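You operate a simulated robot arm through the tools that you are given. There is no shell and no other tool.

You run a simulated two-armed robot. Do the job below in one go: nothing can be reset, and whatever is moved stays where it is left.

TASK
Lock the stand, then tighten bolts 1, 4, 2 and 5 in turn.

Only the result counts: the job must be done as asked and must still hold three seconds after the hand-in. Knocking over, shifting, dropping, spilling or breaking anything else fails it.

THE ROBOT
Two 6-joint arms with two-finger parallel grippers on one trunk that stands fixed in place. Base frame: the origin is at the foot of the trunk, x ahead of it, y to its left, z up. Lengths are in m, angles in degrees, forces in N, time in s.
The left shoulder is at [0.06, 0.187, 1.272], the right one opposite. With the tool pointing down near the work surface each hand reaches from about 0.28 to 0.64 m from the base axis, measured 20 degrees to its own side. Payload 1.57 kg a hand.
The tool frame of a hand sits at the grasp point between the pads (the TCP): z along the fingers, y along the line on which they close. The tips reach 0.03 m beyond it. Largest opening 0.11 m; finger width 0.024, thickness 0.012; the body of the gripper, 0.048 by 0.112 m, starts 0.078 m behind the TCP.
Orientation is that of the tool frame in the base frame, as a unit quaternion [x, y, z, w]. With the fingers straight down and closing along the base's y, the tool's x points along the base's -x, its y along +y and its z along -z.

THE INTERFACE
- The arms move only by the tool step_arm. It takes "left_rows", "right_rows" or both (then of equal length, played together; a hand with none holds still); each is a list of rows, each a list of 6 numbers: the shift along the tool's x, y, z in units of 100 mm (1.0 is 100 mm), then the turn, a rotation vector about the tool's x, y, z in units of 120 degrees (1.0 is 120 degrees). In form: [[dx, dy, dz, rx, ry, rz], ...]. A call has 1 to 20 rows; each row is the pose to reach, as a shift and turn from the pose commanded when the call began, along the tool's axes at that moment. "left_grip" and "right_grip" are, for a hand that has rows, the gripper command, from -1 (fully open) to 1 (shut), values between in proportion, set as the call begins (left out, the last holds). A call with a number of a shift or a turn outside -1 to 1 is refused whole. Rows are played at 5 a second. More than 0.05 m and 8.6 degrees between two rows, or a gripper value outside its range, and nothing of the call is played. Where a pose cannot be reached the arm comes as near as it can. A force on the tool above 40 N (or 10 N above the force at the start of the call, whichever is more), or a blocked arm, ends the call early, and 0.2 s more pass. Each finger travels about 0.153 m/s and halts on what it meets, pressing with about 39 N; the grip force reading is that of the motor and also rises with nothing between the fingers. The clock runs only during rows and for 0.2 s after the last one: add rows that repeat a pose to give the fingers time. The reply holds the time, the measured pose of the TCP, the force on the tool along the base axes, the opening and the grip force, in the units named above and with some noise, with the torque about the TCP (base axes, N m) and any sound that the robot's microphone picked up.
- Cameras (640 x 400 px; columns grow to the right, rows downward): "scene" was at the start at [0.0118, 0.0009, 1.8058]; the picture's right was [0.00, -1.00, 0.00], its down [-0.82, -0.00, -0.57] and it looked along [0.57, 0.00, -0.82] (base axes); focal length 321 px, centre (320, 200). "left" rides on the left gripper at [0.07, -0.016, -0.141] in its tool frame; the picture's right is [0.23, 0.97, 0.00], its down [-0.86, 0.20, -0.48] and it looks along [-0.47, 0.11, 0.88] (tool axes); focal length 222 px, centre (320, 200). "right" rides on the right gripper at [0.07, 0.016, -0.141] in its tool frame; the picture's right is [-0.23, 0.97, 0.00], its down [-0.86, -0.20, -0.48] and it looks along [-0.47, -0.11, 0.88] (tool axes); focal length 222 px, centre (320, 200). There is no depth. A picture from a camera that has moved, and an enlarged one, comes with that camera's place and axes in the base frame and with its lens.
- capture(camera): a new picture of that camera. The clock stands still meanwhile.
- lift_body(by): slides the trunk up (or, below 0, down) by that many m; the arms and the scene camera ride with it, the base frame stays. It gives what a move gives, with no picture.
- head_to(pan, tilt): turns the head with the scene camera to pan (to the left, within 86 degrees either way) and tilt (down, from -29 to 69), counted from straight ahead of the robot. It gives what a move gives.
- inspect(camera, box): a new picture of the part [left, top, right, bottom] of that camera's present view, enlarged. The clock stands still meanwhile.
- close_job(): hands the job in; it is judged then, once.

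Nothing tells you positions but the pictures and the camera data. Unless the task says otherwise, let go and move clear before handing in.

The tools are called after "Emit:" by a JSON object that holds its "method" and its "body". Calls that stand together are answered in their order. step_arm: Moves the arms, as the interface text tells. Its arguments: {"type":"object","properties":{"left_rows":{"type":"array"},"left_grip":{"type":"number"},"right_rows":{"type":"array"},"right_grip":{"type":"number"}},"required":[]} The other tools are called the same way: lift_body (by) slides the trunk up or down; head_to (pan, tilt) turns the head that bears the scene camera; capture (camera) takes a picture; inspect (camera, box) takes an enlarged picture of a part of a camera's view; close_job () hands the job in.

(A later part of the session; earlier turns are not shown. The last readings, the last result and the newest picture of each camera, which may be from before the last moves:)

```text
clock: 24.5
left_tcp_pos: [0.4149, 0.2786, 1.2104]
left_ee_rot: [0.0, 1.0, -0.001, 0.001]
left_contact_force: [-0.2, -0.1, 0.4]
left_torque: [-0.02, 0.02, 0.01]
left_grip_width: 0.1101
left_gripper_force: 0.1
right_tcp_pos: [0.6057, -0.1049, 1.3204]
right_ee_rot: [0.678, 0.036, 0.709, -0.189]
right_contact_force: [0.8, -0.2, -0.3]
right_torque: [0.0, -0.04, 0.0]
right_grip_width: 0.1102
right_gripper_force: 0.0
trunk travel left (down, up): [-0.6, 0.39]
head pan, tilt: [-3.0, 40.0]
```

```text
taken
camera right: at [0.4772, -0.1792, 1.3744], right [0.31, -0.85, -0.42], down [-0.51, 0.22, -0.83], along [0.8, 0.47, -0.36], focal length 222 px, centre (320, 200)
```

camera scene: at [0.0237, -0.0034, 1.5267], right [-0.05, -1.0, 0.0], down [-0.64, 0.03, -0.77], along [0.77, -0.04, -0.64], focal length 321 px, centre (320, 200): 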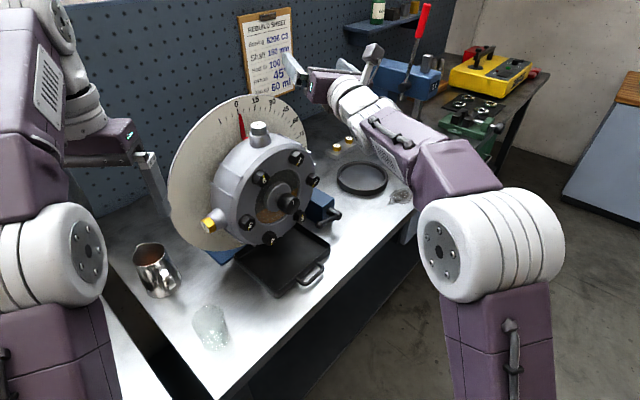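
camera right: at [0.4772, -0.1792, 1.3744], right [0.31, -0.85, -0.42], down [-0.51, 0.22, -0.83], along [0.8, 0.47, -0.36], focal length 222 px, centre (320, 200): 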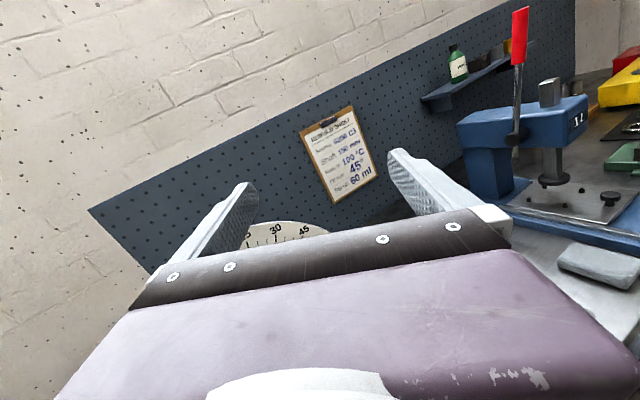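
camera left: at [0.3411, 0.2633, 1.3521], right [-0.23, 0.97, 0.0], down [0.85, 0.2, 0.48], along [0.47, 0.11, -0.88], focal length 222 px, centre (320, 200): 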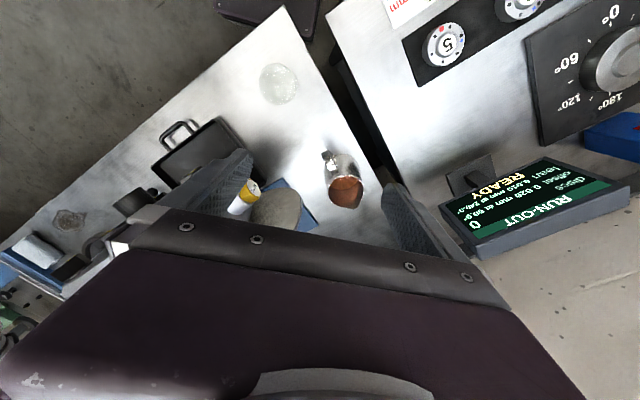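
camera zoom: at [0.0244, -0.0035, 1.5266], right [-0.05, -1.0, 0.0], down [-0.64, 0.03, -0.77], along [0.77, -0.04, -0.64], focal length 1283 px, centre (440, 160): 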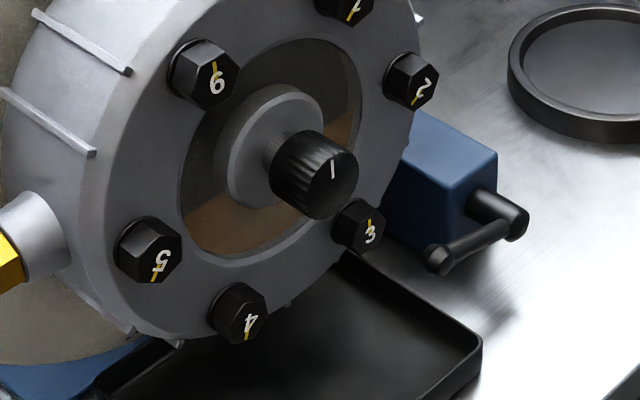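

Nothing in the scene has moved; the bolts, lever and pointer look identical to before. I'll square up the right hand's orientation, camera on top, facing the housing, while still well clear of it.

Emit:
{"method": "step_arm", "body": {"right_rows": [[0, 0, -0.05, 0.05, -0.0144, -0.0224], [0, 0, -0.1, 0.1, -0.0288, -0.0448], [0, 0, -0.15, 0.15, -0.0432, -0.0672], [0, 0, -0.2, 0.2, -0.0576, -0.0896], [0, 0, -0.2, 0.2, -0.0576, -0.0896]]}}

Emit:
{"method": "capture", "body": {"camera": "scene"}}

```text
clock: 25.7
left_tcp_pos: [0.4135, 0.2807, 1.2102]
left_ee_rot: [0.0, 1.0, 0.0, 0.001]
left_contact_force: [0.8, -0.9, -0.6]
left_torque: [-0.01, 0.01, 0.01]
left_grip_width: 0.1101
left_gripper_force: 0.1
right_tcp_pos: [0.5922, -0.0974, 1.3199]
right_ee_rot: [0.66, 0.255, 0.659, -0.255]
right_contact_force: [-0.3, 0.2, 0.1]
right_torque: [-0.03, 0.0, 0.02]
right_grip_width: 0.1097
right_gripper_force: 0.0
right hand out of reach, approached as far as the arm can: row 4, 5
trunk travel left (down, up): [-0.6, 0.39]
head pan, tilt: [-3.0, 40.0]
```

```text
taken
camera scene: at [0.0243, -0.0034, 1.5266], right [-0.05, -1.0, 0.0], down [-0.64, 0.03, -0.77], along [0.77, -0.04, -0.64], focal length 321 px, centre (320, 200)
```

scene: 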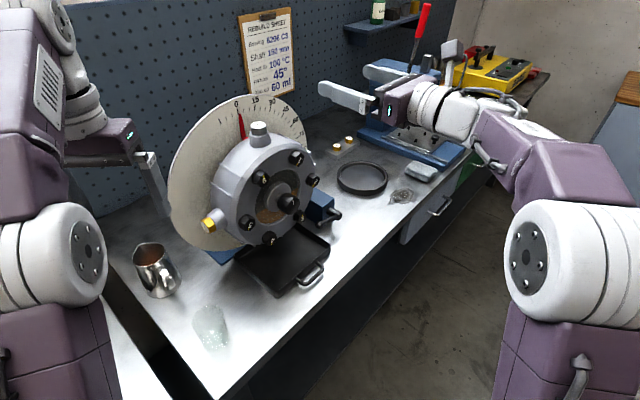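

Emit:
{"method": "step_arm", "body": {"right_rows": [[-0.3, 0, -0.05, 0, 0, 0], [-0.6, 0, -0.1, 0, 0, 0], [-0.9, 0, -0.15, 0, 0, 0], [-1.0, 0, -0.15, 0, 0, 0], [-1.0, 0, -0.15, 0, 0, 0]]}}

Emit:
{"method": "capture", "body": {"camera": "scene"}}

Emit:
{"method": "capture", "body": {"camera": "right"}}

```text
clock: 26.9
left_tcp_pos: [0.4139, 0.281, 1.2104]
left_ee_rot: [0.0, 1.0, -0.001, 0.001]
left_contact_force: [-0.5, -0.4, -0.4]
left_torque: [0.0, 0.03, -0.03]
left_grip_width: 0.1101
left_gripper_force: 0.0
right_tcp_pos: [0.5944, -0.0764, 1.2382]
right_ee_rot: [0.665, 0.253, 0.656, -0.249]
right_contact_force: [-0.2, 0.3, 0.0]
right_torque: [-0.01, -0.01, 0.01]
right_grip_width: 0.1098
right_gripper_force: 0.1
right hand out of reach, approached as far as the arm can: row 1, 2, 3, 4, 5
trunk travel left (down, up): [-0.6, 0.39]
head pan, tilt: [-3.0, 40.0]
```

```text
taken
camera scene: at [0.0246, -0.0039, 1.5266], right [-0.05, -1.0, 0.0], down [-0.64, 0.03, -0.77], along [0.77, -0.04, -0.64], focal length 321 px, centre (320, 200)
```

scene: 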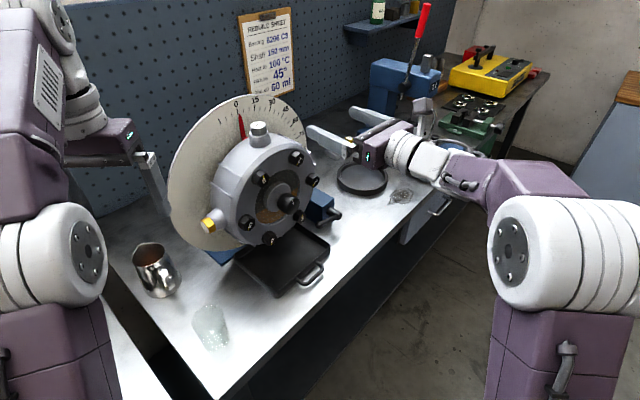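

```text
taken
camera right: at [0.5003, -0.1817, 1.3097], right [0.65, -0.73, -0.23], down [-0.5, -0.18, -0.85], along [0.58, 0.66, -0.48], focal length 222 px, centre (320, 200)
```

right: 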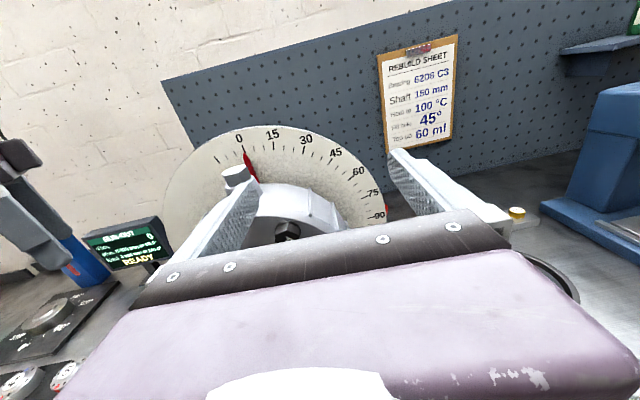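

The arm drifts when I ask for poses past its limits, so from here I'll take small steps and check each one. First I'll back away from the housing and see how the roll behaves.

Emit:
{"method": "step_arm", "body": {"right_rows": [[0.1, 0.1, -0.2, 0, 0, 0], [0.2, 0.2, -0.4, 0, 0, 0], [0.2, 0.2, -0.4, 0, 0, 0]]}}

Emit:
{"method": "step_arm", "body": {"right_rows": [[0, 0, 0, 0, 0, 0.06], [0, 0, 0, 0, 0, 0.12], [0, 0, 0, 0, 0, 0.12]]}}

```text
clock: 27.7
left_tcp_pos: [0.4147, 0.281, 1.209]
left_ee_rot: [0.0, 1.0, -0.001, 0.001]
left_contact_force: [0.6, -0.2, 0.5]
left_torque: [0.03, 0.02, -0.01]
left_grip_width: 0.1099
left_gripper_force: 0.2
right_tcp_pos: [0.5909, -0.0893, 1.2706]
right_ee_rot: [0.664, 0.252, 0.658, -0.25]
right_contact_force: [0.2, 0.3, 0.4]
right_torque: [-0.02, 0.0, 0.0]
right_grip_width: 0.1103
right_gripper_force: 0.0
right hand out of reach, approached as far as the arm can: row 1, 2, 3
trunk travel left (down, up): [-0.6, 0.39]
head pan, tilt: [-3.0, 40.0]
```

```text
clock: 28.5
left_tcp_pos: [0.415, 0.2813, 1.2106]
left_ee_rot: [0.0, 1.0, -0.001, 0.002]
left_contact_force: [0.4, 0.0, -0.2]
left_torque: [-0.02, -0.01, -0.03]
left_grip_width: 0.11
left_gripper_force: 0.1
right_tcp_pos: [0.5932, -0.0826, 1.2738]
right_ee_rot: [0.687, 0.171, 0.622, -0.335]
right_contact_force: [-0.1, 0.0, -0.4]
right_torque: [-0.01, 0.01, -0.02]
right_grip_width: 0.1097
right_gripper_force: 0.0
right hand out of reach, approached as far as the arm can: row 1, 2, 3
trunk travel left (down, up): [-0.6, 0.39]
head pan, tilt: [-3.0, 40.0]
```

Emit:
{"method": "step_arm", "body": {"right_rows": [[0, 0, -0.1, 0, 0, 0.06], [0, 0, -0.2, 0, 0, 0.12], [0, 0, -0.3, 0, 0, 0.18], [0, 0, -0.3, 0, 0, 0.24]]}}

Emit:
{"method": "step_arm", "body": {"right_rows": [[0, 0, 0, 0, 0, 0.06], [0, 0, 0, 0, 0, 0.12], [0, 0, 0, 0, 0, 0.18], [0, 0, 0, 0, 0, 0.24]]}}

Emit:
{"method": "capture", "body": {"camera": "scene"}}

```text
clock: 29.5
left_tcp_pos: [0.4142, 0.2798, 1.2093]
left_ee_rot: [0.0, 1.0, -0.001, 0.0]
left_contact_force: [-0.8, -0.2, -0.3]
left_torque: [0.03, 0.0, 0.01]
left_grip_width: 0.1098
left_gripper_force: 0.1
right_tcp_pos: [0.5767, -0.0842, 1.2809]
right_ee_rot: [0.709, -0.008, 0.519, -0.478]
right_contact_force: [-0.4, 0.6, 0.3]
right_torque: [-0.01, 0.02, 0.0]
right_grip_width: 0.11
right_gripper_force: 0.1
right hand out of reach, approached as far as the arm can: row 1, 2, 3, 4
trunk travel left (down, up): [-0.6, 0.39]
head pan, tilt: [-3.0, 40.0]
```

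```text
clock: 30.5
left_tcp_pos: [0.4147, 0.2807, 1.21]
left_ee_rot: [0.0, 1.0, -0.001, 0.001]
left_contact_force: [0.0, -0.1, 0.6]
left_torque: [0.0, 0.0, 0.01]
left_grip_width: 0.11
left_gripper_force: 0.0
right_tcp_pos: [0.5785, -0.0819, 1.2813]
right_ee_rot: [0.684, -0.182, 0.383, -0.594]
right_contact_force: [0.7, -0.3, -0.6]
right_torque: [-0.01, -0.02, -0.02]
right_grip_width: 0.1099
right_gripper_force: 0.1
trunk travel left (down, up): [-0.6, 0.39]
head pan, tilt: [-3.0, 40.0]
```

```text
taken
camera scene: at [0.0247, -0.0037, 1.5266], right [-0.05, -1.0, 0.0], down [-0.64, 0.03, -0.77], along [0.76, -0.04, -0.64], focal length 321 px, centre (320, 200)
```

scene: 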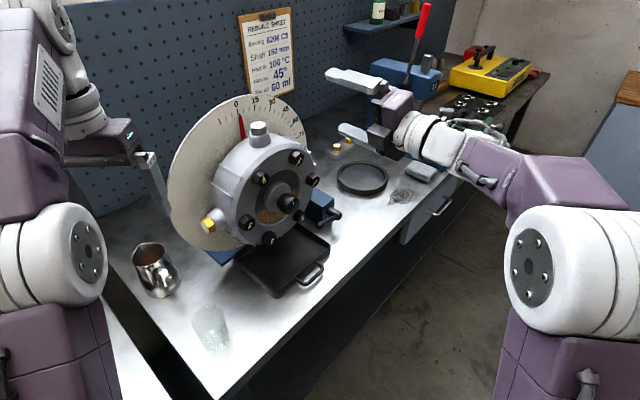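

Emit:
{"method": "step_arm", "body": {"right_rows": [[0, 0, 0, 0, 0, 0.07], [0, 0, 0, 0, 0, 0.14], [0, 0, 0, 0, 0, 0.21], [0, 0, 0, 0, 0, 0.28], [0, 0, 0, 0, 0, 0.35], [0, 0, 0, 0, 0, 0.42]]}}

Emit:
{"method": "step_arm", "body": {"right_rows": [[0, 0, 0, 0, 0, 0.07], [0, 0, 0, 0, 0, 0.14], [0, 0, 0, 0, 0, 0.21], [0, 0, 0, 0, 0, 0.28], [0, 0, 0, 0, 0, 0.35], [0, 0, 0, 0, 0, 0.42], [0, 0, 0, 0, 0, 0.47]]}}

```text
clock: 31.9
left_tcp_pos: [0.414, 0.2809, 1.2087]
left_ee_rot: [0.0, 1.0, 0.0, 0.001]
left_contact_force: [0.4, 0.6, 0.1]
left_torque: [0.02, -0.02, 0.0]
left_grip_width: 0.1102
left_gripper_force: 0.0
right_tcp_pos: [0.5776, -0.0818, 1.2821]
right_ee_rot: [-0.542, 0.456, -0.094, 0.7]
right_contact_force: [0.3, -1.1, 0.0]
right_torque: [-0.01, 0.01, 0.0]
right_grip_width: 0.1102
right_gripper_force: 0.0
trunk travel left (down, up): [-0.6, 0.39]
head pan, tilt: [-3.0, 40.0]
```

```text
clock: 33.5
left_tcp_pos: [0.4133, 0.2797, 1.2111]
left_ee_rot: [0.0, 1.0, -0.001, 0.001]
left_contact_force: [0.0, -0.2, -0.1]
left_torque: [0.0, -0.02, 0.0]
left_grip_width: 0.1098
left_gripper_force: 0.1
right_tcp_pos: [0.5769, -0.0823, 1.2817]
right_ee_rot: [-0.261, 0.658, 0.249, 0.661]
right_contact_force: [0.3, -0.1, 0.1]
right_torque: [0.01, -0.01, 0.0]
right_grip_width: 0.1099
right_gripper_force: 0.1
trunk travel left (down, up): [-0.6, 0.39]
head pan, tilt: [-3.0, 40.0]
```

Emit:
{"method": "step_arm", "body": {"right_rows": [[0, 0, -0.2, 0, 0, 0], [0, 0, -0.4, 0, 0, 0], [0, 0, -0.4, 0, 0, 0]]}}

Emit:
{"method": "capture", "body": {"camera": "scene"}}

```text
clock: 34.3
left_tcp_pos: [0.4141, 0.2813, 1.2098]
left_ee_rot: [0.0, 1.0, -0.001, 0.001]
left_contact_force: [0.2, 0.7, -0.4]
left_torque: [0.0, -0.01, 0.02]
left_grip_width: 0.11
left_gripper_force: 0.1
right_tcp_pos: [0.5606, -0.0803, 1.2888]
right_ee_rot: [-0.262, 0.658, 0.247, 0.661]
right_contact_force: [-0.6, 0.0, -0.4]
right_torque: [0.0, 0.01, 0.02]
right_grip_width: 0.1098
right_gripper_force: 0.2
right hand out of reach, approached as far as the arm can: row 1, 2, 3
trunk travel left (down, up): [-0.6, 0.39]
head pan, tilt: [-3.0, 40.0]
```

```text
taken
camera scene: at [0.0252, -0.0038, 1.5266], right [-0.05, -1.0, 0.0], down [-0.64, 0.03, -0.77], along [0.76, -0.04, -0.64], focal length 321 px, centre (320, 200)
```

scene: 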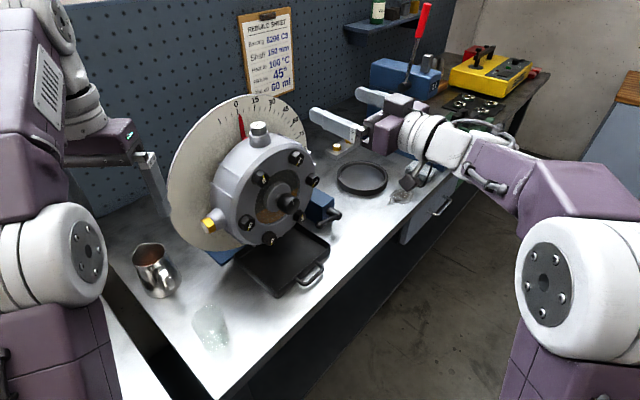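

Emit:
{"method": "step_arm", "body": {"right_rows": [[0.2, -0.3, 0, 0, 0, 0], [0.4, -0.6, 0, 0, 0, 0], [0.6, -0.9, 0, 0, 0, 0], [0.7, -1.0, 0, 0, 0, 0]]}}

Emit:
{"method": "step_arm", "body": {"right_rows": [[0.2, -0.3, 0, 0, 0, 0], [0.4, -0.6, 0, 0, 0, 0], [0.6, -0.9, 0, 0, 0, 0], [0.7, -0.9, 0, 0, 0, 0]]}}

Emit:
{"method": "capture", "body": {"camera": "scene"}}

```text
clock: 35.3
left_tcp_pos: [0.4151, 0.2801, 1.2104]
left_ee_rot: [0.0, 1.0, -0.001, 0.0]
left_contact_force: [-0.1, -0.1, 0.2]
left_torque: [-0.01, 0.06, 0.0]
left_grip_width: 0.1101
left_gripper_force: 0.0
right_tcp_pos: [0.6506, -0.1121, 1.2436]
right_ee_rot: [-0.257, 0.665, 0.239, 0.66]
right_contact_force: [-0.1, 0.0, 0.0]
right_torque: [0.0, -0.02, 0.03]
right_grip_width: 0.1099
right_gripper_force: 0.1
right hand out of reach, approached as far as the arm can: row 1, 2, 3, 4
trunk travel left (down, up): [-0.6, 0.39]
head pan, tilt: [-3.0, 40.0]
```

```text
clock: 36.3
left_tcp_pos: [0.4135, 0.2811, 1.2115]
left_ee_rot: [0.0, 1.0, -0.001, 0.002]
left_contact_force: [0.2, 0.0, -0.3]
left_torque: [-0.01, 0.03, -0.04]
left_grip_width: 0.1102
left_gripper_force: 0.0
right_tcp_pos: [0.7381, -0.144, 1.1871]
right_ee_rot: [-0.256, 0.662, 0.239, 0.662]
right_contact_force: [-0.5, 0.2, -0.1]
right_torque: [-0.02, 0.0, -0.03]
right_grip_width: 0.11
right_gripper_force: 0.1
right hand out of reach, approached as far as the arm can: row 1, 2, 3, 4
trunk travel left (down, up): [-0.6, 0.39]
head pan, tilt: [-3.0, 40.0]
```

```text
taken
camera scene: at [0.0246, -0.0032, 1.5267], right [-0.05, -1.0, 0.0], down [-0.64, 0.03, -0.77], along [0.77, -0.04, -0.64], focal length 321 px, centre (320, 200)
```

scene: 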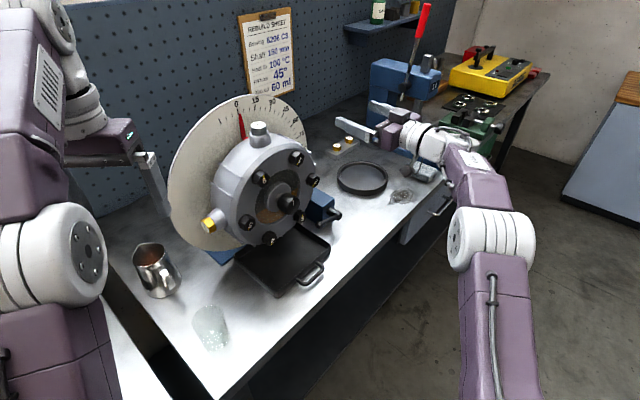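

I now understand the limits: in this arm posture the hand must stay left of a certain boundary, and the bolts and lever fall inside it. I'll close the fingers, move to a stand-off in front of the housing, and then roll the camera to the top.

Emit:
{"method": "step_arm", "body": {"right_rows": [[-0.1, 0.3, 0, 0, 0, 0], [-0.2, 0.6, -0.1, 0, 0, 0], [-0.3, 0.9, -0.25, 0, 0, 0], [-0.4, 1.0, -0.35, 0, 0, 0], [-0.4, 1.0, -0.35, 0, 0, 0]], "right_grip": 1.0}}

Emit:
{"method": "step_arm", "body": {"right_rows": [[0, 0.2, -0.05, 0, 0, 0], [0, 0.4, -0.1, 0, 0, 0], [0, 0.4, -0.1, 0, 0, 0]]}}

Emit:
{"method": "capture", "body": {"camera": "scene"}}

```text
clock: 37.5
left_tcp_pos: [0.4146, 0.2811, 1.2108]
left_ee_rot: [0.0, 1.0, -0.001, 0.0]
left_contact_force: [-0.5, 0.0, -0.2]
left_torque: [-0.03, -0.01, -0.02]
left_grip_width: 0.11
left_gripper_force: 0.0
right_tcp_pos: [0.6509, -0.0882, 1.2263]
right_ee_rot: [-0.262, 0.658, 0.248, 0.661]
right_contact_force: [0.1, -0.4, 0.2]
right_torque: [0.01, 0.0, 0.01]
right_grip_width: 0.0001
right_gripper_force: 21.7
right hand out of reach, approached as far as the arm can: row 1, 2, 3, 4, 5
trunk travel left (down, up): [-0.6, 0.39]
head pan, tilt: [-3.0, 40.0]
```

```text
clock: 38.3
left_tcp_pos: [0.4146, 0.28, 1.2108]
left_ee_rot: [0.0, 1.0, -0.002, 0.0]
left_contact_force: [-1.0, 0.6, 0.5]
left_torque: [-0.02, 0.03, -0.01]
left_grip_width: 0.1101
left_gripper_force: 0.0
right_tcp_pos: [0.6172, -0.0638, 1.2257]
right_ee_rot: [-0.264, 0.656, 0.251, 0.662]
right_contact_force: [-0.4, -0.1, -0.4]
right_torque: [-0.02, 0.01, 0.0]
right_grip_width: 0.0
right_gripper_force: 21.1
trunk travel left (down, up): [-0.6, 0.39]
head pan, tilt: [-3.0, 40.0]
```

```text
taken
camera scene: at [0.0253, -0.0041, 1.5266], right [-0.05, -1.0, 0.0], down [-0.64, 0.03, -0.77], along [0.76, -0.04, -0.64], focal length 321 px, centre (320, 200)
```

scene: 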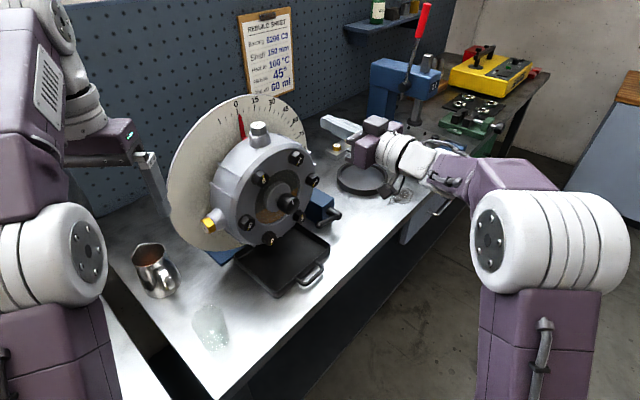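

Emit:
{"method": "step_arm", "body": {"right_rows": [[0, 0, 0, 0, 0, -0.068], [0, 0, 0, 0, 0, -0.136], [0, 0, 0, 0, 0, -0.205], [0, 0, 0, 0, 0, -0.273], [0, 0, 0, 0, 0, -0.341], [0, 0, 0, 0, 0, -0.409]]}}

Emit:
{"method": "step_arm", "body": {"right_rows": [[0, 0, 0, 0, 0, -0.068], [0, 0, 0, 0, 0, -0.136], [0, 0, 0, 0, 0, -0.205], [0, 0, 0, 0, 0, -0.273], [0, 0, 0, 0, 0, -0.341], [0, 0, 0, 0, 0, -0.409], [0, 0, 0, 0, 0, -0.477], [0, 0, 0, 0, 0, -0.545], [0, 0, 0, 0, 0, -0.614]]}}

```text
clock: 39.7
left_tcp_pos: [0.4151, 0.2809, 1.2098]
left_ee_rot: [0.001, 1.0, 0.0, 0.001]
left_contact_force: [-0.2, -0.7, 0.1]
left_torque: [-0.03, 0.02, 0.03]
left_grip_width: 0.1099
left_gripper_force: 0.0
right_tcp_pos: [0.6168, -0.0638, 1.2276]
right_ee_rot: [-0.513, 0.486, -0.049, 0.706]
right_contact_force: [0.1, 0.6, -0.3]
right_torque: [0.01, 0.0, 0.02]
right_grip_width: 0.0
right_gripper_force: 21.5
trunk travel left (down, up): [-0.6, 0.39]
head pan, tilt: [-3.0, 40.0]
```

```text
clock: 41.7
left_tcp_pos: [0.415, 0.2799, 1.2107]
left_ee_rot: [0.0, 1.0, -0.001, 0.001]
left_contact_force: [0.6, -0.8, -0.3]
left_torque: [-0.01, -0.02, -0.02]
left_grip_width: 0.11
left_gripper_force: 0.0
right_tcp_pos: [0.618, -0.0645, 1.2272]
right_ee_rot: [0.702, -0.081, 0.462, -0.536]
right_contact_force: [-0.1, 0.4, 0.6]
right_torque: [-0.04, 0.02, -0.04]
right_grip_width: 0.0002
right_gripper_force: 21.2
trunk travel left (down, up): [-0.6, 0.39]
head pan, tilt: [-3.0, 40.0]
```

Emit:
{"method": "step_arm", "body": {"right_rows": [[0, 0, 0, 0, 0, -0.068], [0, 0, 0, 0, 0, -0.136], [0, 0, 0, 0, 0, -0.205], [0, 0, 0, 0, 0, -0.273], [0, 0, 0, 0, 0, -0.341], [0, 0, 0, 0, 0, -0.409], [0, 0, 0, 0, 0, -0.477]]}}

Emit:
{"method": "capture", "body": {"camera": "right"}}

Emit:
{"method": "capture", "body": {"camera": "scene"}}

```text
clock: 43.3
left_tcp_pos: [0.4143, 0.2803, 1.2103]
left_ee_rot: [0.0, 1.0, 0.0, 0.001]
left_contact_force: [-1.2, -0.4, 0.5]
left_torque: [-0.01, -0.03, -0.03]
left_grip_width: 0.1098
left_gripper_force: 0.1
right_tcp_pos: [0.6178, -0.0642, 1.2277]
right_ee_rot: [0.655, 0.265, 0.662, -0.25]
right_contact_force: [0.3, 0.4, 0.1]
right_torque: [0.01, 0.06, 0.04]
right_grip_width: 0.0003
right_gripper_force: 21.8
trunk travel left (down, up): [-0.6, 0.39]
head pan, tilt: [-3.0, 40.0]
```

```text
taken
camera right: at [0.523, -0.1706, 1.2971], right [0.66, -0.72, -0.2], down [-0.47, -0.19, -0.86], along [0.58, 0.67, -0.47], focal length 222 px, centre (320, 200)
```

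right: 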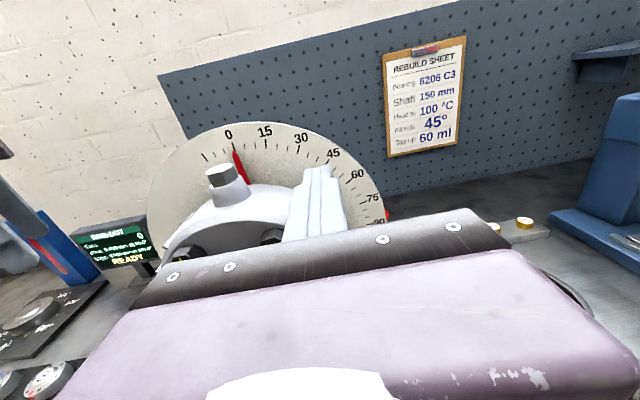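

```text
taken
camera scene: at [0.0247, -0.0037, 1.5266], right [-0.05, -1.0, 0.0], down [-0.64, 0.03, -0.77], along [0.76, -0.04, -0.64], focal length 321 px, centre (320, 200)
```

scene: 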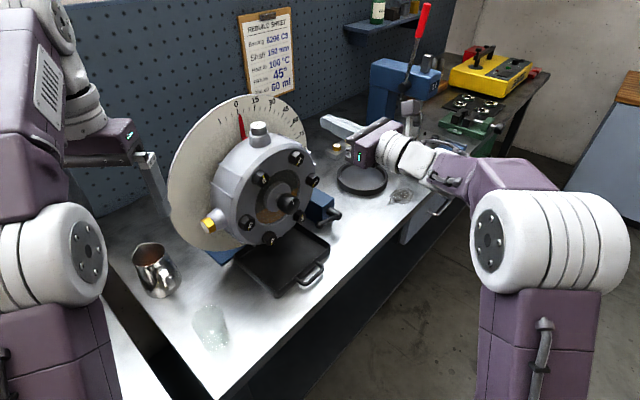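

Emit:
{"method": "inspect", "body": {"camera": "right", "box": [340, 170, 440, 240]}}

Emit:
{"method": "inspect", "body": {"camera": "scene", "box": [250, 150, 360, 260]}}

```text
5.71 times, centred on (390, 205) of right
camera zoom: at [0.523, -0.1706, 1.2971], right [0.66, -0.72, -0.2], down [-0.47, -0.19, -0.86], along [0.58, 0.67, -0.47], focal length 1269 px, centre (-80, 171)
```

zoom: 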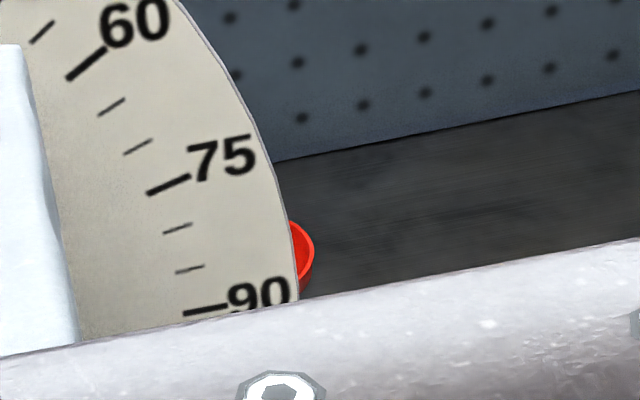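

```text
3.64 times, centred on (305, 205) of scene
camera zoom: at [0.0247, -0.0037, 1.5266], right [-0.05, -1.0, 0.0], down [-0.64, 0.03, -0.77], along [0.76, -0.04, -0.64], focal length 1166 px, centre (374, 182)
```

zoom: 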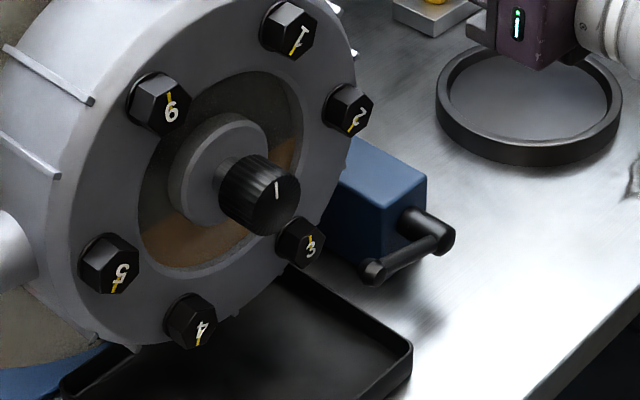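

The red item behind the dial is just a cup or funnel. I'll lower the closed fingers to the lever's level, staying about 5 cm in front, and pitch them slightly down so the hand body clears the tray.

Emit:
{"method": "step_arm", "body": {"right_rows": [[-0.25, 0, -0.07, 0, 0, 0], [-0.5, 0, -0.14, 0, 0, 0], [-0.75, 0, -0.21, 0, 0, 0], [-1.0, 0, -0.26, 0, 0, 0], [-1.0, 0, -0.26, 0, 0, 0]]}}

Emit:
{"method": "step_arm", "body": {"right_rows": [[-0.25, 0, 0, 0, -0.04, 0], [-0.5, 0, 0, 0, -0.08, 0], [-0.75, 0, 0, 0, -0.12, 0], [-1.0, 0, 0, 0, -0.1667, 0], [-1.0, 0, 0, 0, -0.1667, 0]]}}

Emit:
{"method": "capture", "body": {"camera": "right"}}

Emit:
{"method": "capture", "body": {"camera": "scene"}}

```text
clock: 44.5
left_tcp_pos: [0.4137, 0.2805, 1.2105]
left_ee_rot: [0.0, 1.0, 0.0, 0.002]
left_contact_force: [0.1, -0.2, -0.4]
left_torque: [-0.01, -0.04, 0.01]
left_grip_width: 0.1101
left_gripper_force: 0.0
right_tcp_pos: [0.6305, -0.0481, 1.1637]
right_ee_rot: [0.668, 0.262, 0.654, -0.24]
right_contact_force: [0.3, -0.7, 0.1]
right_torque: [-0.01, -0.01, 0.0]
right_grip_width: 0.0
right_gripper_force: 21.3
right hand out of reach, approached as far as the arm can: row 1, 2, 3, 4, 5
trunk travel left (down, up): [-0.6, 0.39]
head pan, tilt: [-3.0, 40.0]
```

```text
clock: 45.7
left_tcp_pos: [0.4134, 0.2802, 1.2096]
left_ee_rot: [0.0, 1.0, -0.001, 0.002]
left_contact_force: [-0.3, 0.1, -0.4]
left_torque: [0.01, -0.04, -0.02]
left_grip_width: 0.1101
left_gripper_force: 0.0
right_tcp_pos: [0.6341, -0.0479, 1.0659]
right_ee_rot: [0.76, 0.303, 0.538, -0.201]
right_contact_force: [-0.1, 0.8, 0.0]
right_torque: [0.04, 0.0, -0.04]
right_grip_width: 0.0
right_gripper_force: 21.8
trunk travel left (down, up): [-0.6, 0.39]
head pan, tilt: [-3.0, 40.0]
```

```text
taken
camera right: at [0.5616, -0.1319, 1.1805], right [0.61, -0.77, -0.19], down [-0.67, -0.37, -0.64], along [0.43, 0.52, -0.74], focal length 222 px, centre (320, 200)
```

right: 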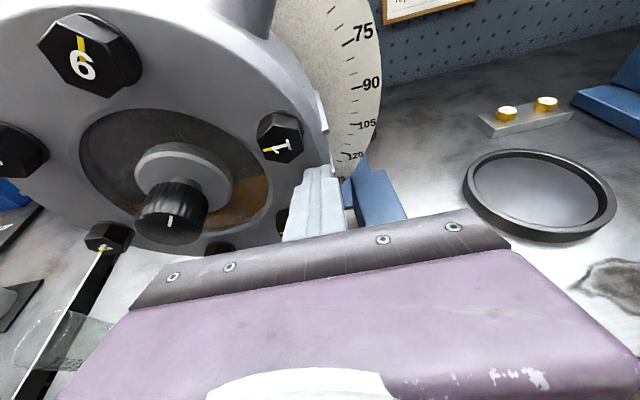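

```text
taken
camera scene: at [0.0242, -0.0038, 1.5266], right [-0.05, -1.0, 0.0], down [-0.64, 0.03, -0.77], along [0.77, -0.04, -0.64], focal length 321 px, centre (320, 200)
```

scene: 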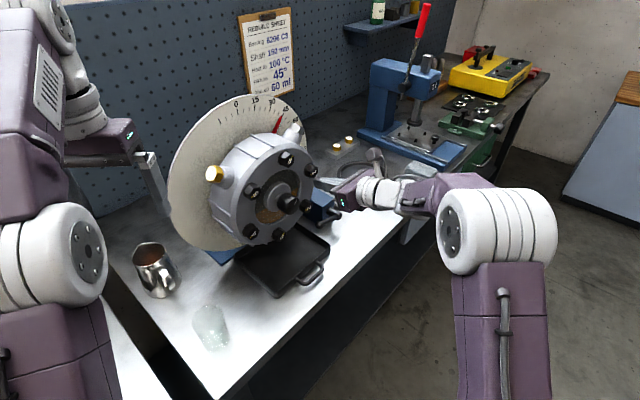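

The fingers touched a bolt while the arm drifted, and since the stand is unlocked the housing turned. I'll look closely before doing anything else.

Emit:
{"method": "inspect", "body": {"camera": "scene", "box": [160, 80, 360, 260]}}

Emit:
{"method": "inspect", "body": {"camera": "scene", "box": [280, 150, 400, 230]}}

Emit:
{"method": "inspect", "body": {"camera": "right", "box": [0, 0, 440, 260]}}

```text
2.22 times, centred on (260, 170) of scene
camera zoom: at [0.0242, -0.0038, 1.5266], right [-0.05, -1.0, 0.0], down [-0.64, 0.03, -0.77], along [0.77, -0.04, -0.64], focal length 713 px, centre (453, 267)
```

zoom: 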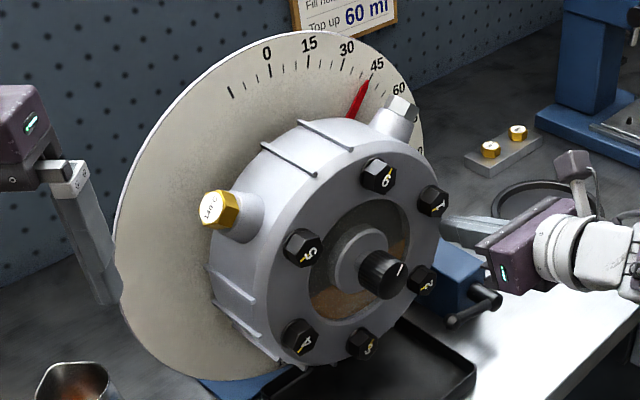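

```text
5.00 times, centred on (340, 190) of scene
camera zoom: at [0.0242, -0.0038, 1.5266], right [-0.05, -1.0, 0.0], down [-0.64, 0.03, -0.77], along [0.77, -0.04, -0.64], focal length 1604 px, centre (220, 250)
```

zoom: 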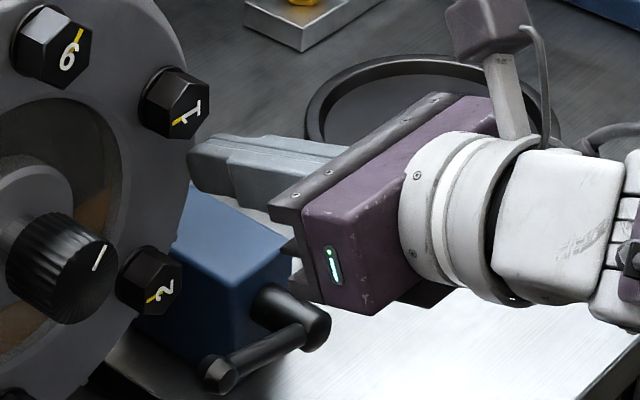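

```text
1.45 times, centred on (220, 130) of right
camera zoom: at [0.5616, -0.1319, 1.1805], right [0.61, -0.77, -0.19], down [-0.67, -0.37, -0.64], along [0.43, 0.52, -0.74], focal length 323 px, centre (466, 302)
```

zoom: 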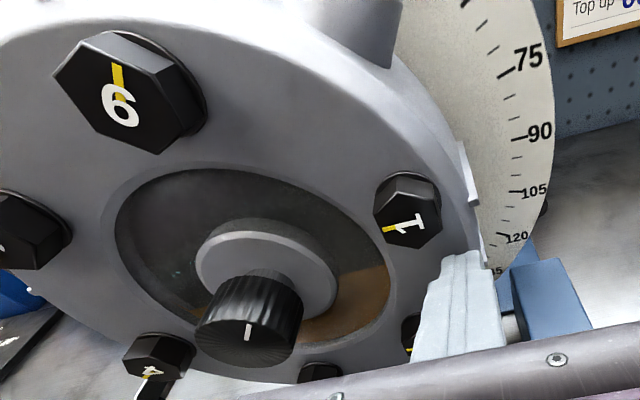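

The pointer now reads about 45 instead of 0, because my fingertip between bolts 1 and 2 pushed the free housing round. The tip is still just below bolt 1, so I'll gently push it back up along the bolt circle to 0.

Emit:
{"method": "step_arm", "body": {"right_rows": [[0.104, -0.014, -0.037, 0, 0, 0], [0.245, -0.021, -0.088, 0, 0, 0], [0.382, -0.048, -0.137, 0, 0, 0]]}}

Emit:
{"method": "inspect", "body": {"camera": "scene", "box": [160, 80, 360, 260]}}

```text
clock: 46.5
left_tcp_pos: [0.4135, 0.2812, 1.2094]
left_ee_rot: [0.0, 1.0, -0.001, 0.002]
left_contact_force: [0.7, -0.6, -1.1]
left_torque: [-0.01, -0.02, 0.02]
left_grip_width: 0.1101
left_gripper_force: 0.1
right_tcp_pos: [0.6279, -0.043, 1.1074]
right_ee_rot: [0.76, 0.303, 0.538, -0.2]
right_contact_force: [-1.0, 0.0, -0.7]
right_torque: [0.0, 0.0, 0.0]
right_grip_width: 0.0
right_gripper_force: 21.3
trunk travel left (down, up): [-0.6, 0.39]
head pan, tilt: [-3.0, 40.0]
```

```text
2.22 times, centred on (260, 170) of scene
camera zoom: at [0.0242, -0.0034, 1.5267], right [-0.05, -1.0, 0.0], down [-0.64, 0.03, -0.77], along [0.77, -0.04, -0.64], focal length 713 px, centre (453, 267)
```

zoom: 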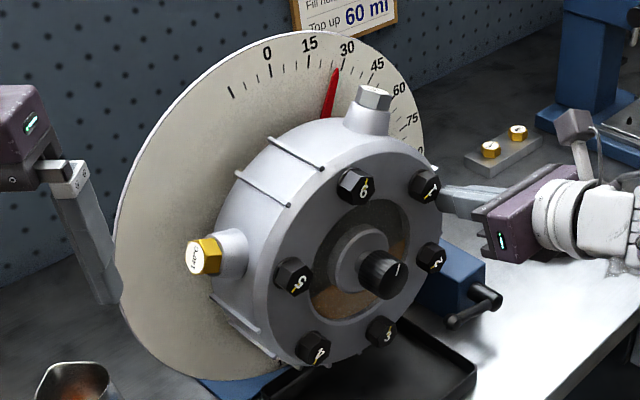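

Emit:
{"method": "step_arm", "body": {"right_rows": [[0.132, -0.05, -0.048, 0, 0, 0], [0.258, -0.117, -0.093, 0, 0, 0], [0.373, -0.202, -0.134, 0, 0, 0]]}}

Emit:
{"method": "inspect", "body": {"camera": "scene", "box": [190, 85, 310, 175]}}

Emit:
{"method": "capture", "body": {"camera": "right"}}

```text
clock: 47.3
left_tcp_pos: [0.4144, 0.2807, 1.2094]
left_ee_rot: [0.0, 1.0, -0.001, 0.002]
left_contact_force: [0.6, -0.4, -0.1]
left_torque: [-0.01, 0.01, 0.04]
left_grip_width: 0.11
left_gripper_force: 0.1
right_tcp_pos: [0.6147, -0.0291, 1.1475]
right_ee_rot: [0.76, 0.303, 0.539, -0.201]
right_contact_force: [1.0, -0.2, 0.6]
right_torque: [-0.03, 0.0, 0.01]
right_grip_width: 0.0
right_gripper_force: 21.5
trunk travel left (down, up): [-0.6, 0.39]
head pan, tilt: [-3.0, 40.0]
```

```text
4.44 times, centred on (250, 130) of scene
camera zoom: at [0.0244, -0.0036, 1.5267], right [-0.05, -1.0, 0.0], down [-0.64, 0.03, -0.77], along [0.77, -0.04, -0.64], focal length 1425 px, centre (631, 511)
```

zoom: 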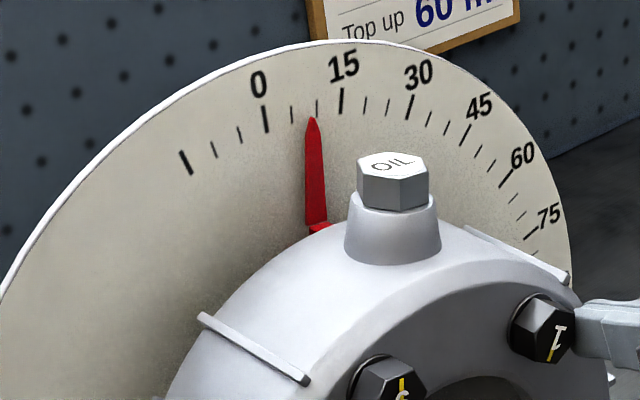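

```text
taken
camera right: at [0.5431, -0.1134, 1.2608], right [0.61, -0.77, -0.19], down [-0.67, -0.37, -0.65], along [0.43, 0.52, -0.74], focal length 222 px, centre (320, 200)
```

right: 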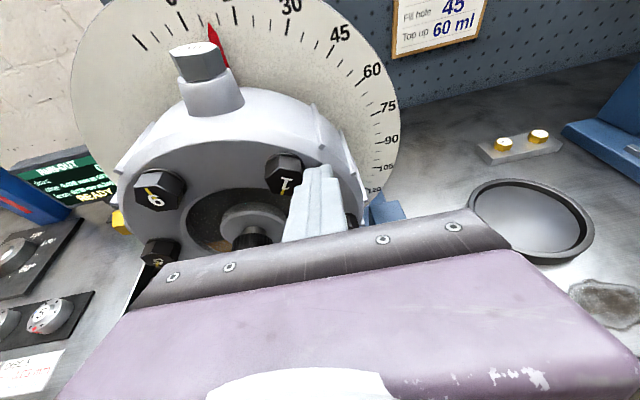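

Emit:
{"method": "step_arm", "body": {"right_rows": [[0.025, -0.02, -0.009, 0, 0, 0], [0.05, -0.045, -0.018, 0, 0, 0], [0.05, -0.045, -0.018, 0, 0, 0]]}}

Emit:
{"method": "inspect", "body": {"camera": "scene", "box": [190, 85, 310, 175]}}

```text
clock: 48.1
left_tcp_pos: [0.4142, 0.2808, 1.2097]
left_ee_rot: [0.0, 1.0, 0.0, 0.001]
left_contact_force: [0.8, -0.2, 0.1]
left_torque: [0.0, -0.02, -0.03]
left_grip_width: 0.11
left_gripper_force: 0.1
right_tcp_pos: [0.6109, -0.0263, 1.1527]
right_ee_rot: [0.761, 0.303, 0.538, -0.2]
right_contact_force: [0.3, -0.4, -0.2]
right_torque: [0.04, -0.01, 0.0]
right_grip_width: 0.0
right_gripper_force: 21.3
trunk travel left (down, up): [-0.6, 0.39]
head pan, tilt: [-3.0, 40.0]
```

```text
4.44 times, centred on (250, 130) of scene
camera zoom: at [0.025, -0.004, 1.5266], right [-0.05, -1.0, 0.0], down [-0.64, 0.03, -0.77], along [0.76, -0.04, -0.64], focal length 1425 px, centre (631, 511)
```

zoom: 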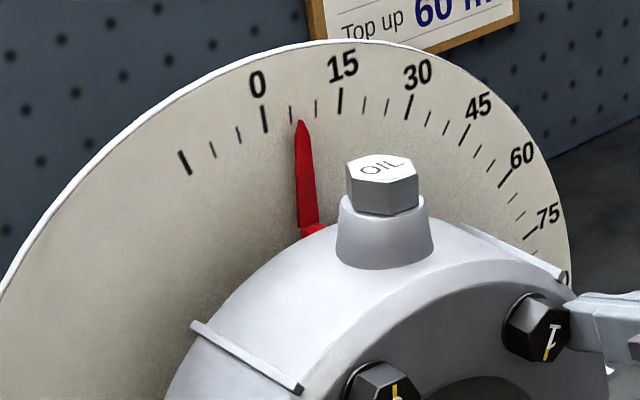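

Emit:
{"method": "step_arm", "body": {"right_rows": [[0.03, -0.035, -0.01, 0, 0, 0], [0.065, -0.07, -0.022, 0, 0, 0], [0.065, -0.07, -0.022, 0, 0, 0]]}}

Emit:
{"method": "inspect", "body": {"camera": "scene", "box": [190, 85, 310, 175]}}

```text
clock: 48.9
left_tcp_pos: [0.4138, 0.2813, 1.2095]
left_ee_rot: [0.001, 1.0, -0.001, 0.001]
left_contact_force: [-1.2, -0.6, 0.1]
left_torque: [0.02, 0.01, 0.0]
left_grip_width: 0.1099
left_gripper_force: 0.1
right_tcp_pos: [0.6073, -0.0211, 1.1604]
right_ee_rot: [0.761, 0.304, 0.537, -0.201]
right_contact_force: [-0.5, 0.3, 0.6]
right_torque: [-0.01, -0.02, -0.01]
right_grip_width: 0.0001
right_gripper_force: 20.9
trunk travel left (down, up): [-0.6, 0.39]
head pan, tilt: [-3.0, 40.0]
```

```text
4.44 times, centred on (250, 130) of scene
camera zoom: at [0.0249, -0.0039, 1.5266], right [-0.05, -1.0, 0.0], down [-0.64, 0.03, -0.77], along [0.76, -0.04, -0.64], focal length 1425 px, centre (631, 511)
```

zoom: 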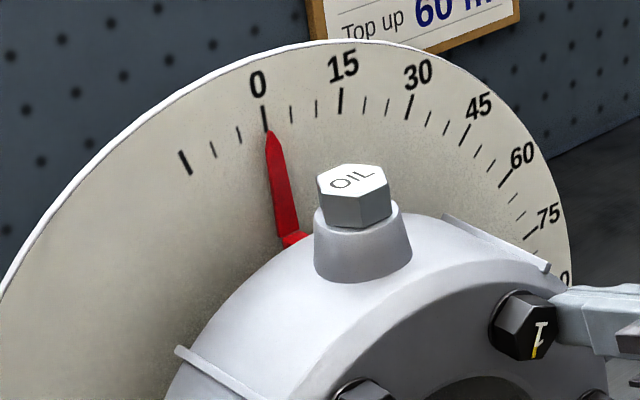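

The pointer is back on 0. I'll pull the fingertip straight back out, away from the bolts, in small steps.

Emit:
{"method": "step_arm", "body": {"right_rows": [[-0.03, 0.02, 0.01, 0, 0, 0], [-0.1, 0.02, -0.18, 0, 0, 0], [-0.17, 0.02, -0.37, 0, 0, 0], [-0.2, 0.02, -0.45, 0, 0, 0]]}}

Emit:
{"method": "inspect", "body": {"camera": "scene", "box": [160, 80, 360, 260]}}

Emit:
{"method": "capture", "body": {"camera": "right"}}

```text
clock: 49.9
left_tcp_pos: [0.4145, 0.2814, 1.2104]
left_ee_rot: [0.0, 1.0, 0.0, 0.001]
left_contact_force: [0.4, 0.5, -0.2]
left_torque: [0.02, 0.01, 0.03]
left_grip_width: 0.1099
left_gripper_force: 0.1
right_tcp_pos: [0.5709, -0.0531, 1.1584]
right_ee_rot: [0.761, 0.303, 0.538, -0.199]
right_contact_force: [0.6, -0.1, -0.2]
right_torque: [0.01, -0.01, 0.01]
right_grip_width: 0.0001
right_gripper_force: 21.5
trunk travel left (down, up): [-0.6, 0.39]
head pan, tilt: [-3.0, 40.0]
```

```text
2.22 times, centred on (260, 170) of scene
camera zoom: at [0.0249, -0.0037, 1.5266], right [-0.05, -1.0, 0.0], down [-0.64, 0.03, -0.77], along [0.76, -0.04, -0.64], focal length 713 px, centre (453, 267)
```

zoom: 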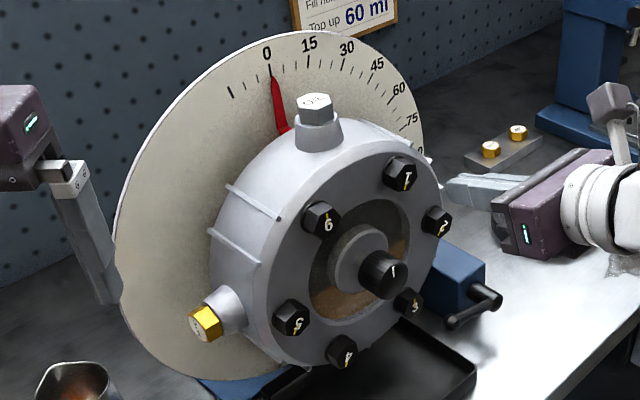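

```text
taken
camera right: at [0.5013, -0.1382, 1.2719], right [0.61, -0.77, -0.19], down [-0.67, -0.37, -0.64], along [0.43, 0.52, -0.74], focal length 222 px, centre (320, 200)
```

right: 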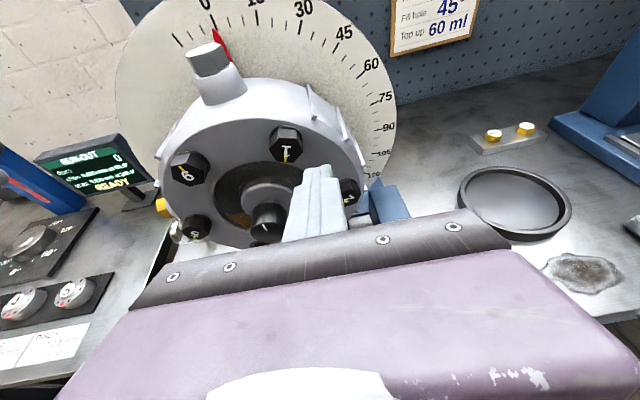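

The housing is back near 0 and my hand is clear. The lever is low for this arm posture, so I want to lower the trunk further. I'll check the clearance around the left arm first.

Emit:
{"method": "head_to", "body": {"pan": 45, "tilt": 45}}

Emit:
{"method": "capture", "body": {"camera": "scene"}}

Emit:
{"method": "capture", "body": {"camera": "left"}}

```text
clock: 51.1
left_tcp_pos: [0.414, 0.2803, 1.2093]
left_ee_rot: [0.0, 1.0, -0.001, 0.001]
left_contact_force: [0.1, -0.1, -0.6]
left_torque: [0.01, 0.02, 0.01]
left_grip_width: 0.11
left_gripper_force: 0.0
right_tcp_pos: [0.5719, -0.052, 1.1575]
right_ee_rot: [0.761, 0.302, 0.538, -0.199]
right_contact_force: [0.0, -0.5, -0.2]
right_torque: [0.0, -0.02, -0.01]
right_grip_width: 0.0
right_gripper_force: 21.8
trunk travel left (down, up): [-0.6, 0.39]
head pan, tilt: [45.0, 45.0]
```

```text
taken
camera scene: at [-0.0026, 0.0582, 1.5194], right [0.71, -0.71, 0.0], down [-0.5, -0.5, -0.71], along [0.5, 0.5, -0.71], focal length 321 px, centre (320, 200)
```

scene: 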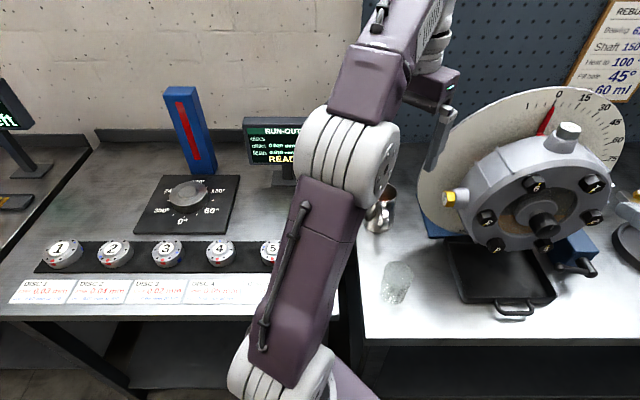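

```text
taken
camera left: at [0.3438, 0.2645, 1.3512], right [-0.23, 0.97, 0.0], down [0.85, 0.2, 0.48], along [0.47, 0.11, -0.88], focal length 222 px, centre (320, 200)
```

left: 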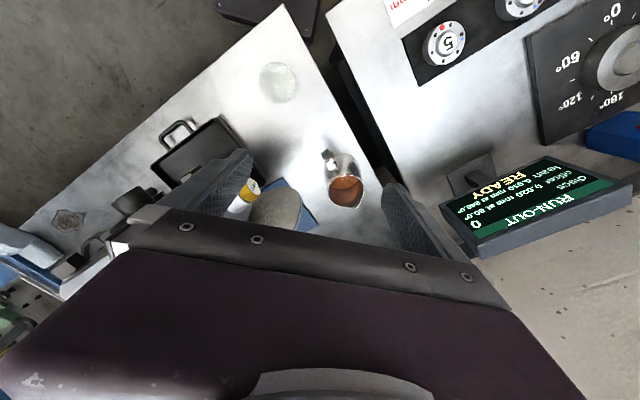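

Emit:
{"method": "step_arm", "body": {"right_rows": [[0.22, 0.0, -0.13, 0, 0, 0], [0.44, 0.01, -0.26, 0, 0, 0], [0.66, 0.015, -0.39, 0, 0, 0], [0.87, 0.02, -0.5, 0, 0, 0], [0.87, 0.02, -0.5, 0, 0, 0]]}}

Emit:
{"method": "lift_body", "body": {"by": -0.1}}

Emit:
{"method": "capture", "body": {"camera": "scene"}}

```text
clock: 52.3
left_tcp_pos: [0.415, 0.2813, 1.2108]
left_ee_rot: [0.0, 1.0, -0.001, 0.001]
left_contact_force: [0.9, 0.4, 1.1]
left_torque: [0.07, -0.01, 0.03]
left_grip_width: 0.1101
left_gripper_force: 0.1
right_tcp_pos: [0.5596, -0.0646, 1.2566]
right_ee_rot: [0.761, 0.304, 0.537, -0.201]
right_contact_force: [0.9, 0.0, 0.4]
right_torque: [0.0, -0.03, -0.01]
right_grip_width: 0.0
right_gripper_force: 21.7
trunk travel left (down, up): [-0.6, 0.39]
head pan, tilt: [45.0, 45.0]
```

```text
clock: 53.6
left_tcp_pos: [0.4142, 0.28, 1.1103]
left_ee_rot: [0.0, 1.0, 0.0, 0.002]
left_contact_force: [0.0, 0.7, 0.0]
left_torque: [-0.01, 0.01, -0.01]
left_grip_width: 0.1098
left_gripper_force: 0.1
right_tcp_pos: [0.5591, -0.064, 1.1552]
right_ee_rot: [0.761, 0.303, 0.538, -0.2]
right_contact_force: [0.1, 0.1, -0.2]
right_torque: [0.02, -0.01, 0.0]
right_grip_width: 0.0
right_gripper_force: 21.5
trunk travel left (down, up): [-0.5, 0.49]
head pan, tilt: [45.0, 45.0]
```

```text
taken
camera scene: at [-0.0029, 0.0582, 1.4194], right [0.71, -0.71, 0.0], down [-0.5, -0.5, -0.71], along [0.5, 0.5, -0.71], focal length 321 px, centre (320, 200)
```

scene: 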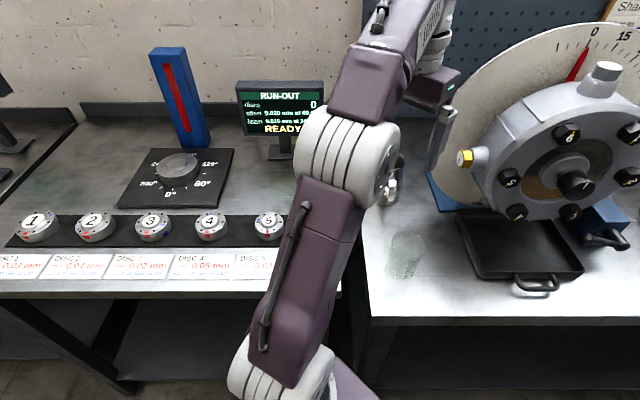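

Emit:
{"method": "lift_body", "body": {"by": -0.1}}

Emit:
{"method": "head_to", "body": {"pan": 0, "tilt": 35}}

Emit:
{"method": "capture", "body": {"camera": "scene"}}

Emit:
{"method": "capture", "body": {"camera": "right"}}

```text
clock: 55.0
left_tcp_pos: [0.4131, 0.281, 1.0108]
left_ee_rot: [0.0, 1.0, -0.002, 0.002]
left_contact_force: [-0.2, 0.4, 0.2]
left_torque: [0.0, -0.02, 0.03]
left_grip_width: 0.11
left_gripper_force: 0.1
right_tcp_pos: [0.5589, -0.0647, 1.056]
right_ee_rot: [0.761, 0.304, 0.537, -0.2]
right_contact_force: [0.4, 0.8, 0.1]
right_torque: [0.0, -0.01, 0.02]
right_grip_width: 0.0001
right_gripper_force: 21.3
trunk travel left (down, up): [-0.4, 0.59]
head pan, tilt: [45.0, 45.0]
```

```text
clock: 56.1
left_tcp_pos: [0.4131, 0.2807, 1.0116]
left_ee_rot: [0.0, 1.0, -0.001, 0.0]
left_contact_force: [-0.5, -0.4, -0.3]
left_torque: [0.01, 0.01, -0.02]
left_grip_width: 0.1099
left_gripper_force: 0.1
right_tcp_pos: [0.5597, -0.0661, 1.0563]
right_ee_rot: [0.761, 0.304, 0.537, -0.201]
right_contact_force: [0.9, 0.2, 0.1]
right_torque: [0.03, 0.01, 0.0]
right_grip_width: 0.0
right_gripper_force: 21.2
trunk travel left (down, up): [-0.4, 0.59]
head pan, tilt: [0.0, 35.0]
```

```text
taken
camera scene: at [0.0279, 0.0008, 1.3342], right [0.0, -1.0, 0.0], down [-0.57, 0.0, -0.82], along [0.82, 0.0, -0.57], focal length 321 px, centre (320, 200)
```

scene: 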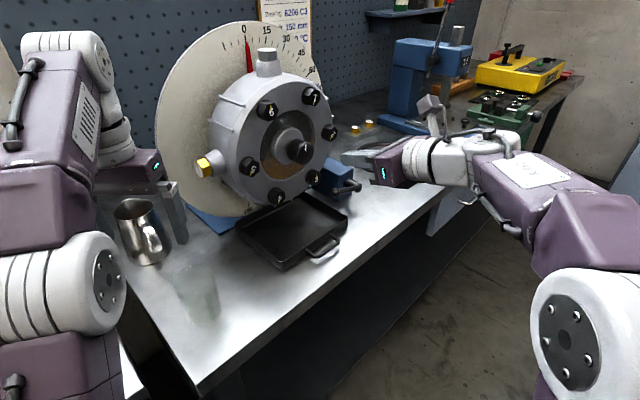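

```text
taken
camera right: at [0.4882, -0.1499, 1.1705], right [0.61, -0.77, -0.19], down [-0.67, -0.37, -0.64], along [0.43, 0.52, -0.74], focal length 222 px, centre (320, 200)
```

right: 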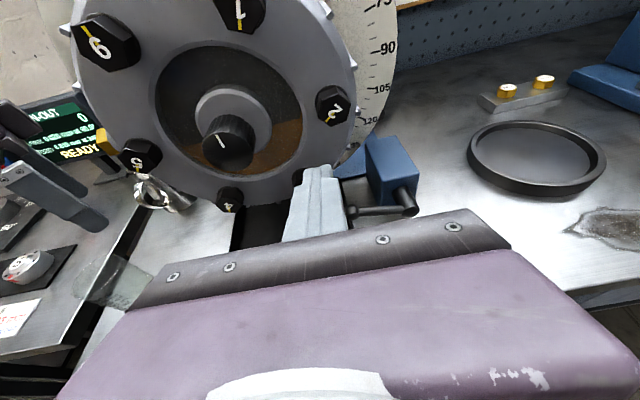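

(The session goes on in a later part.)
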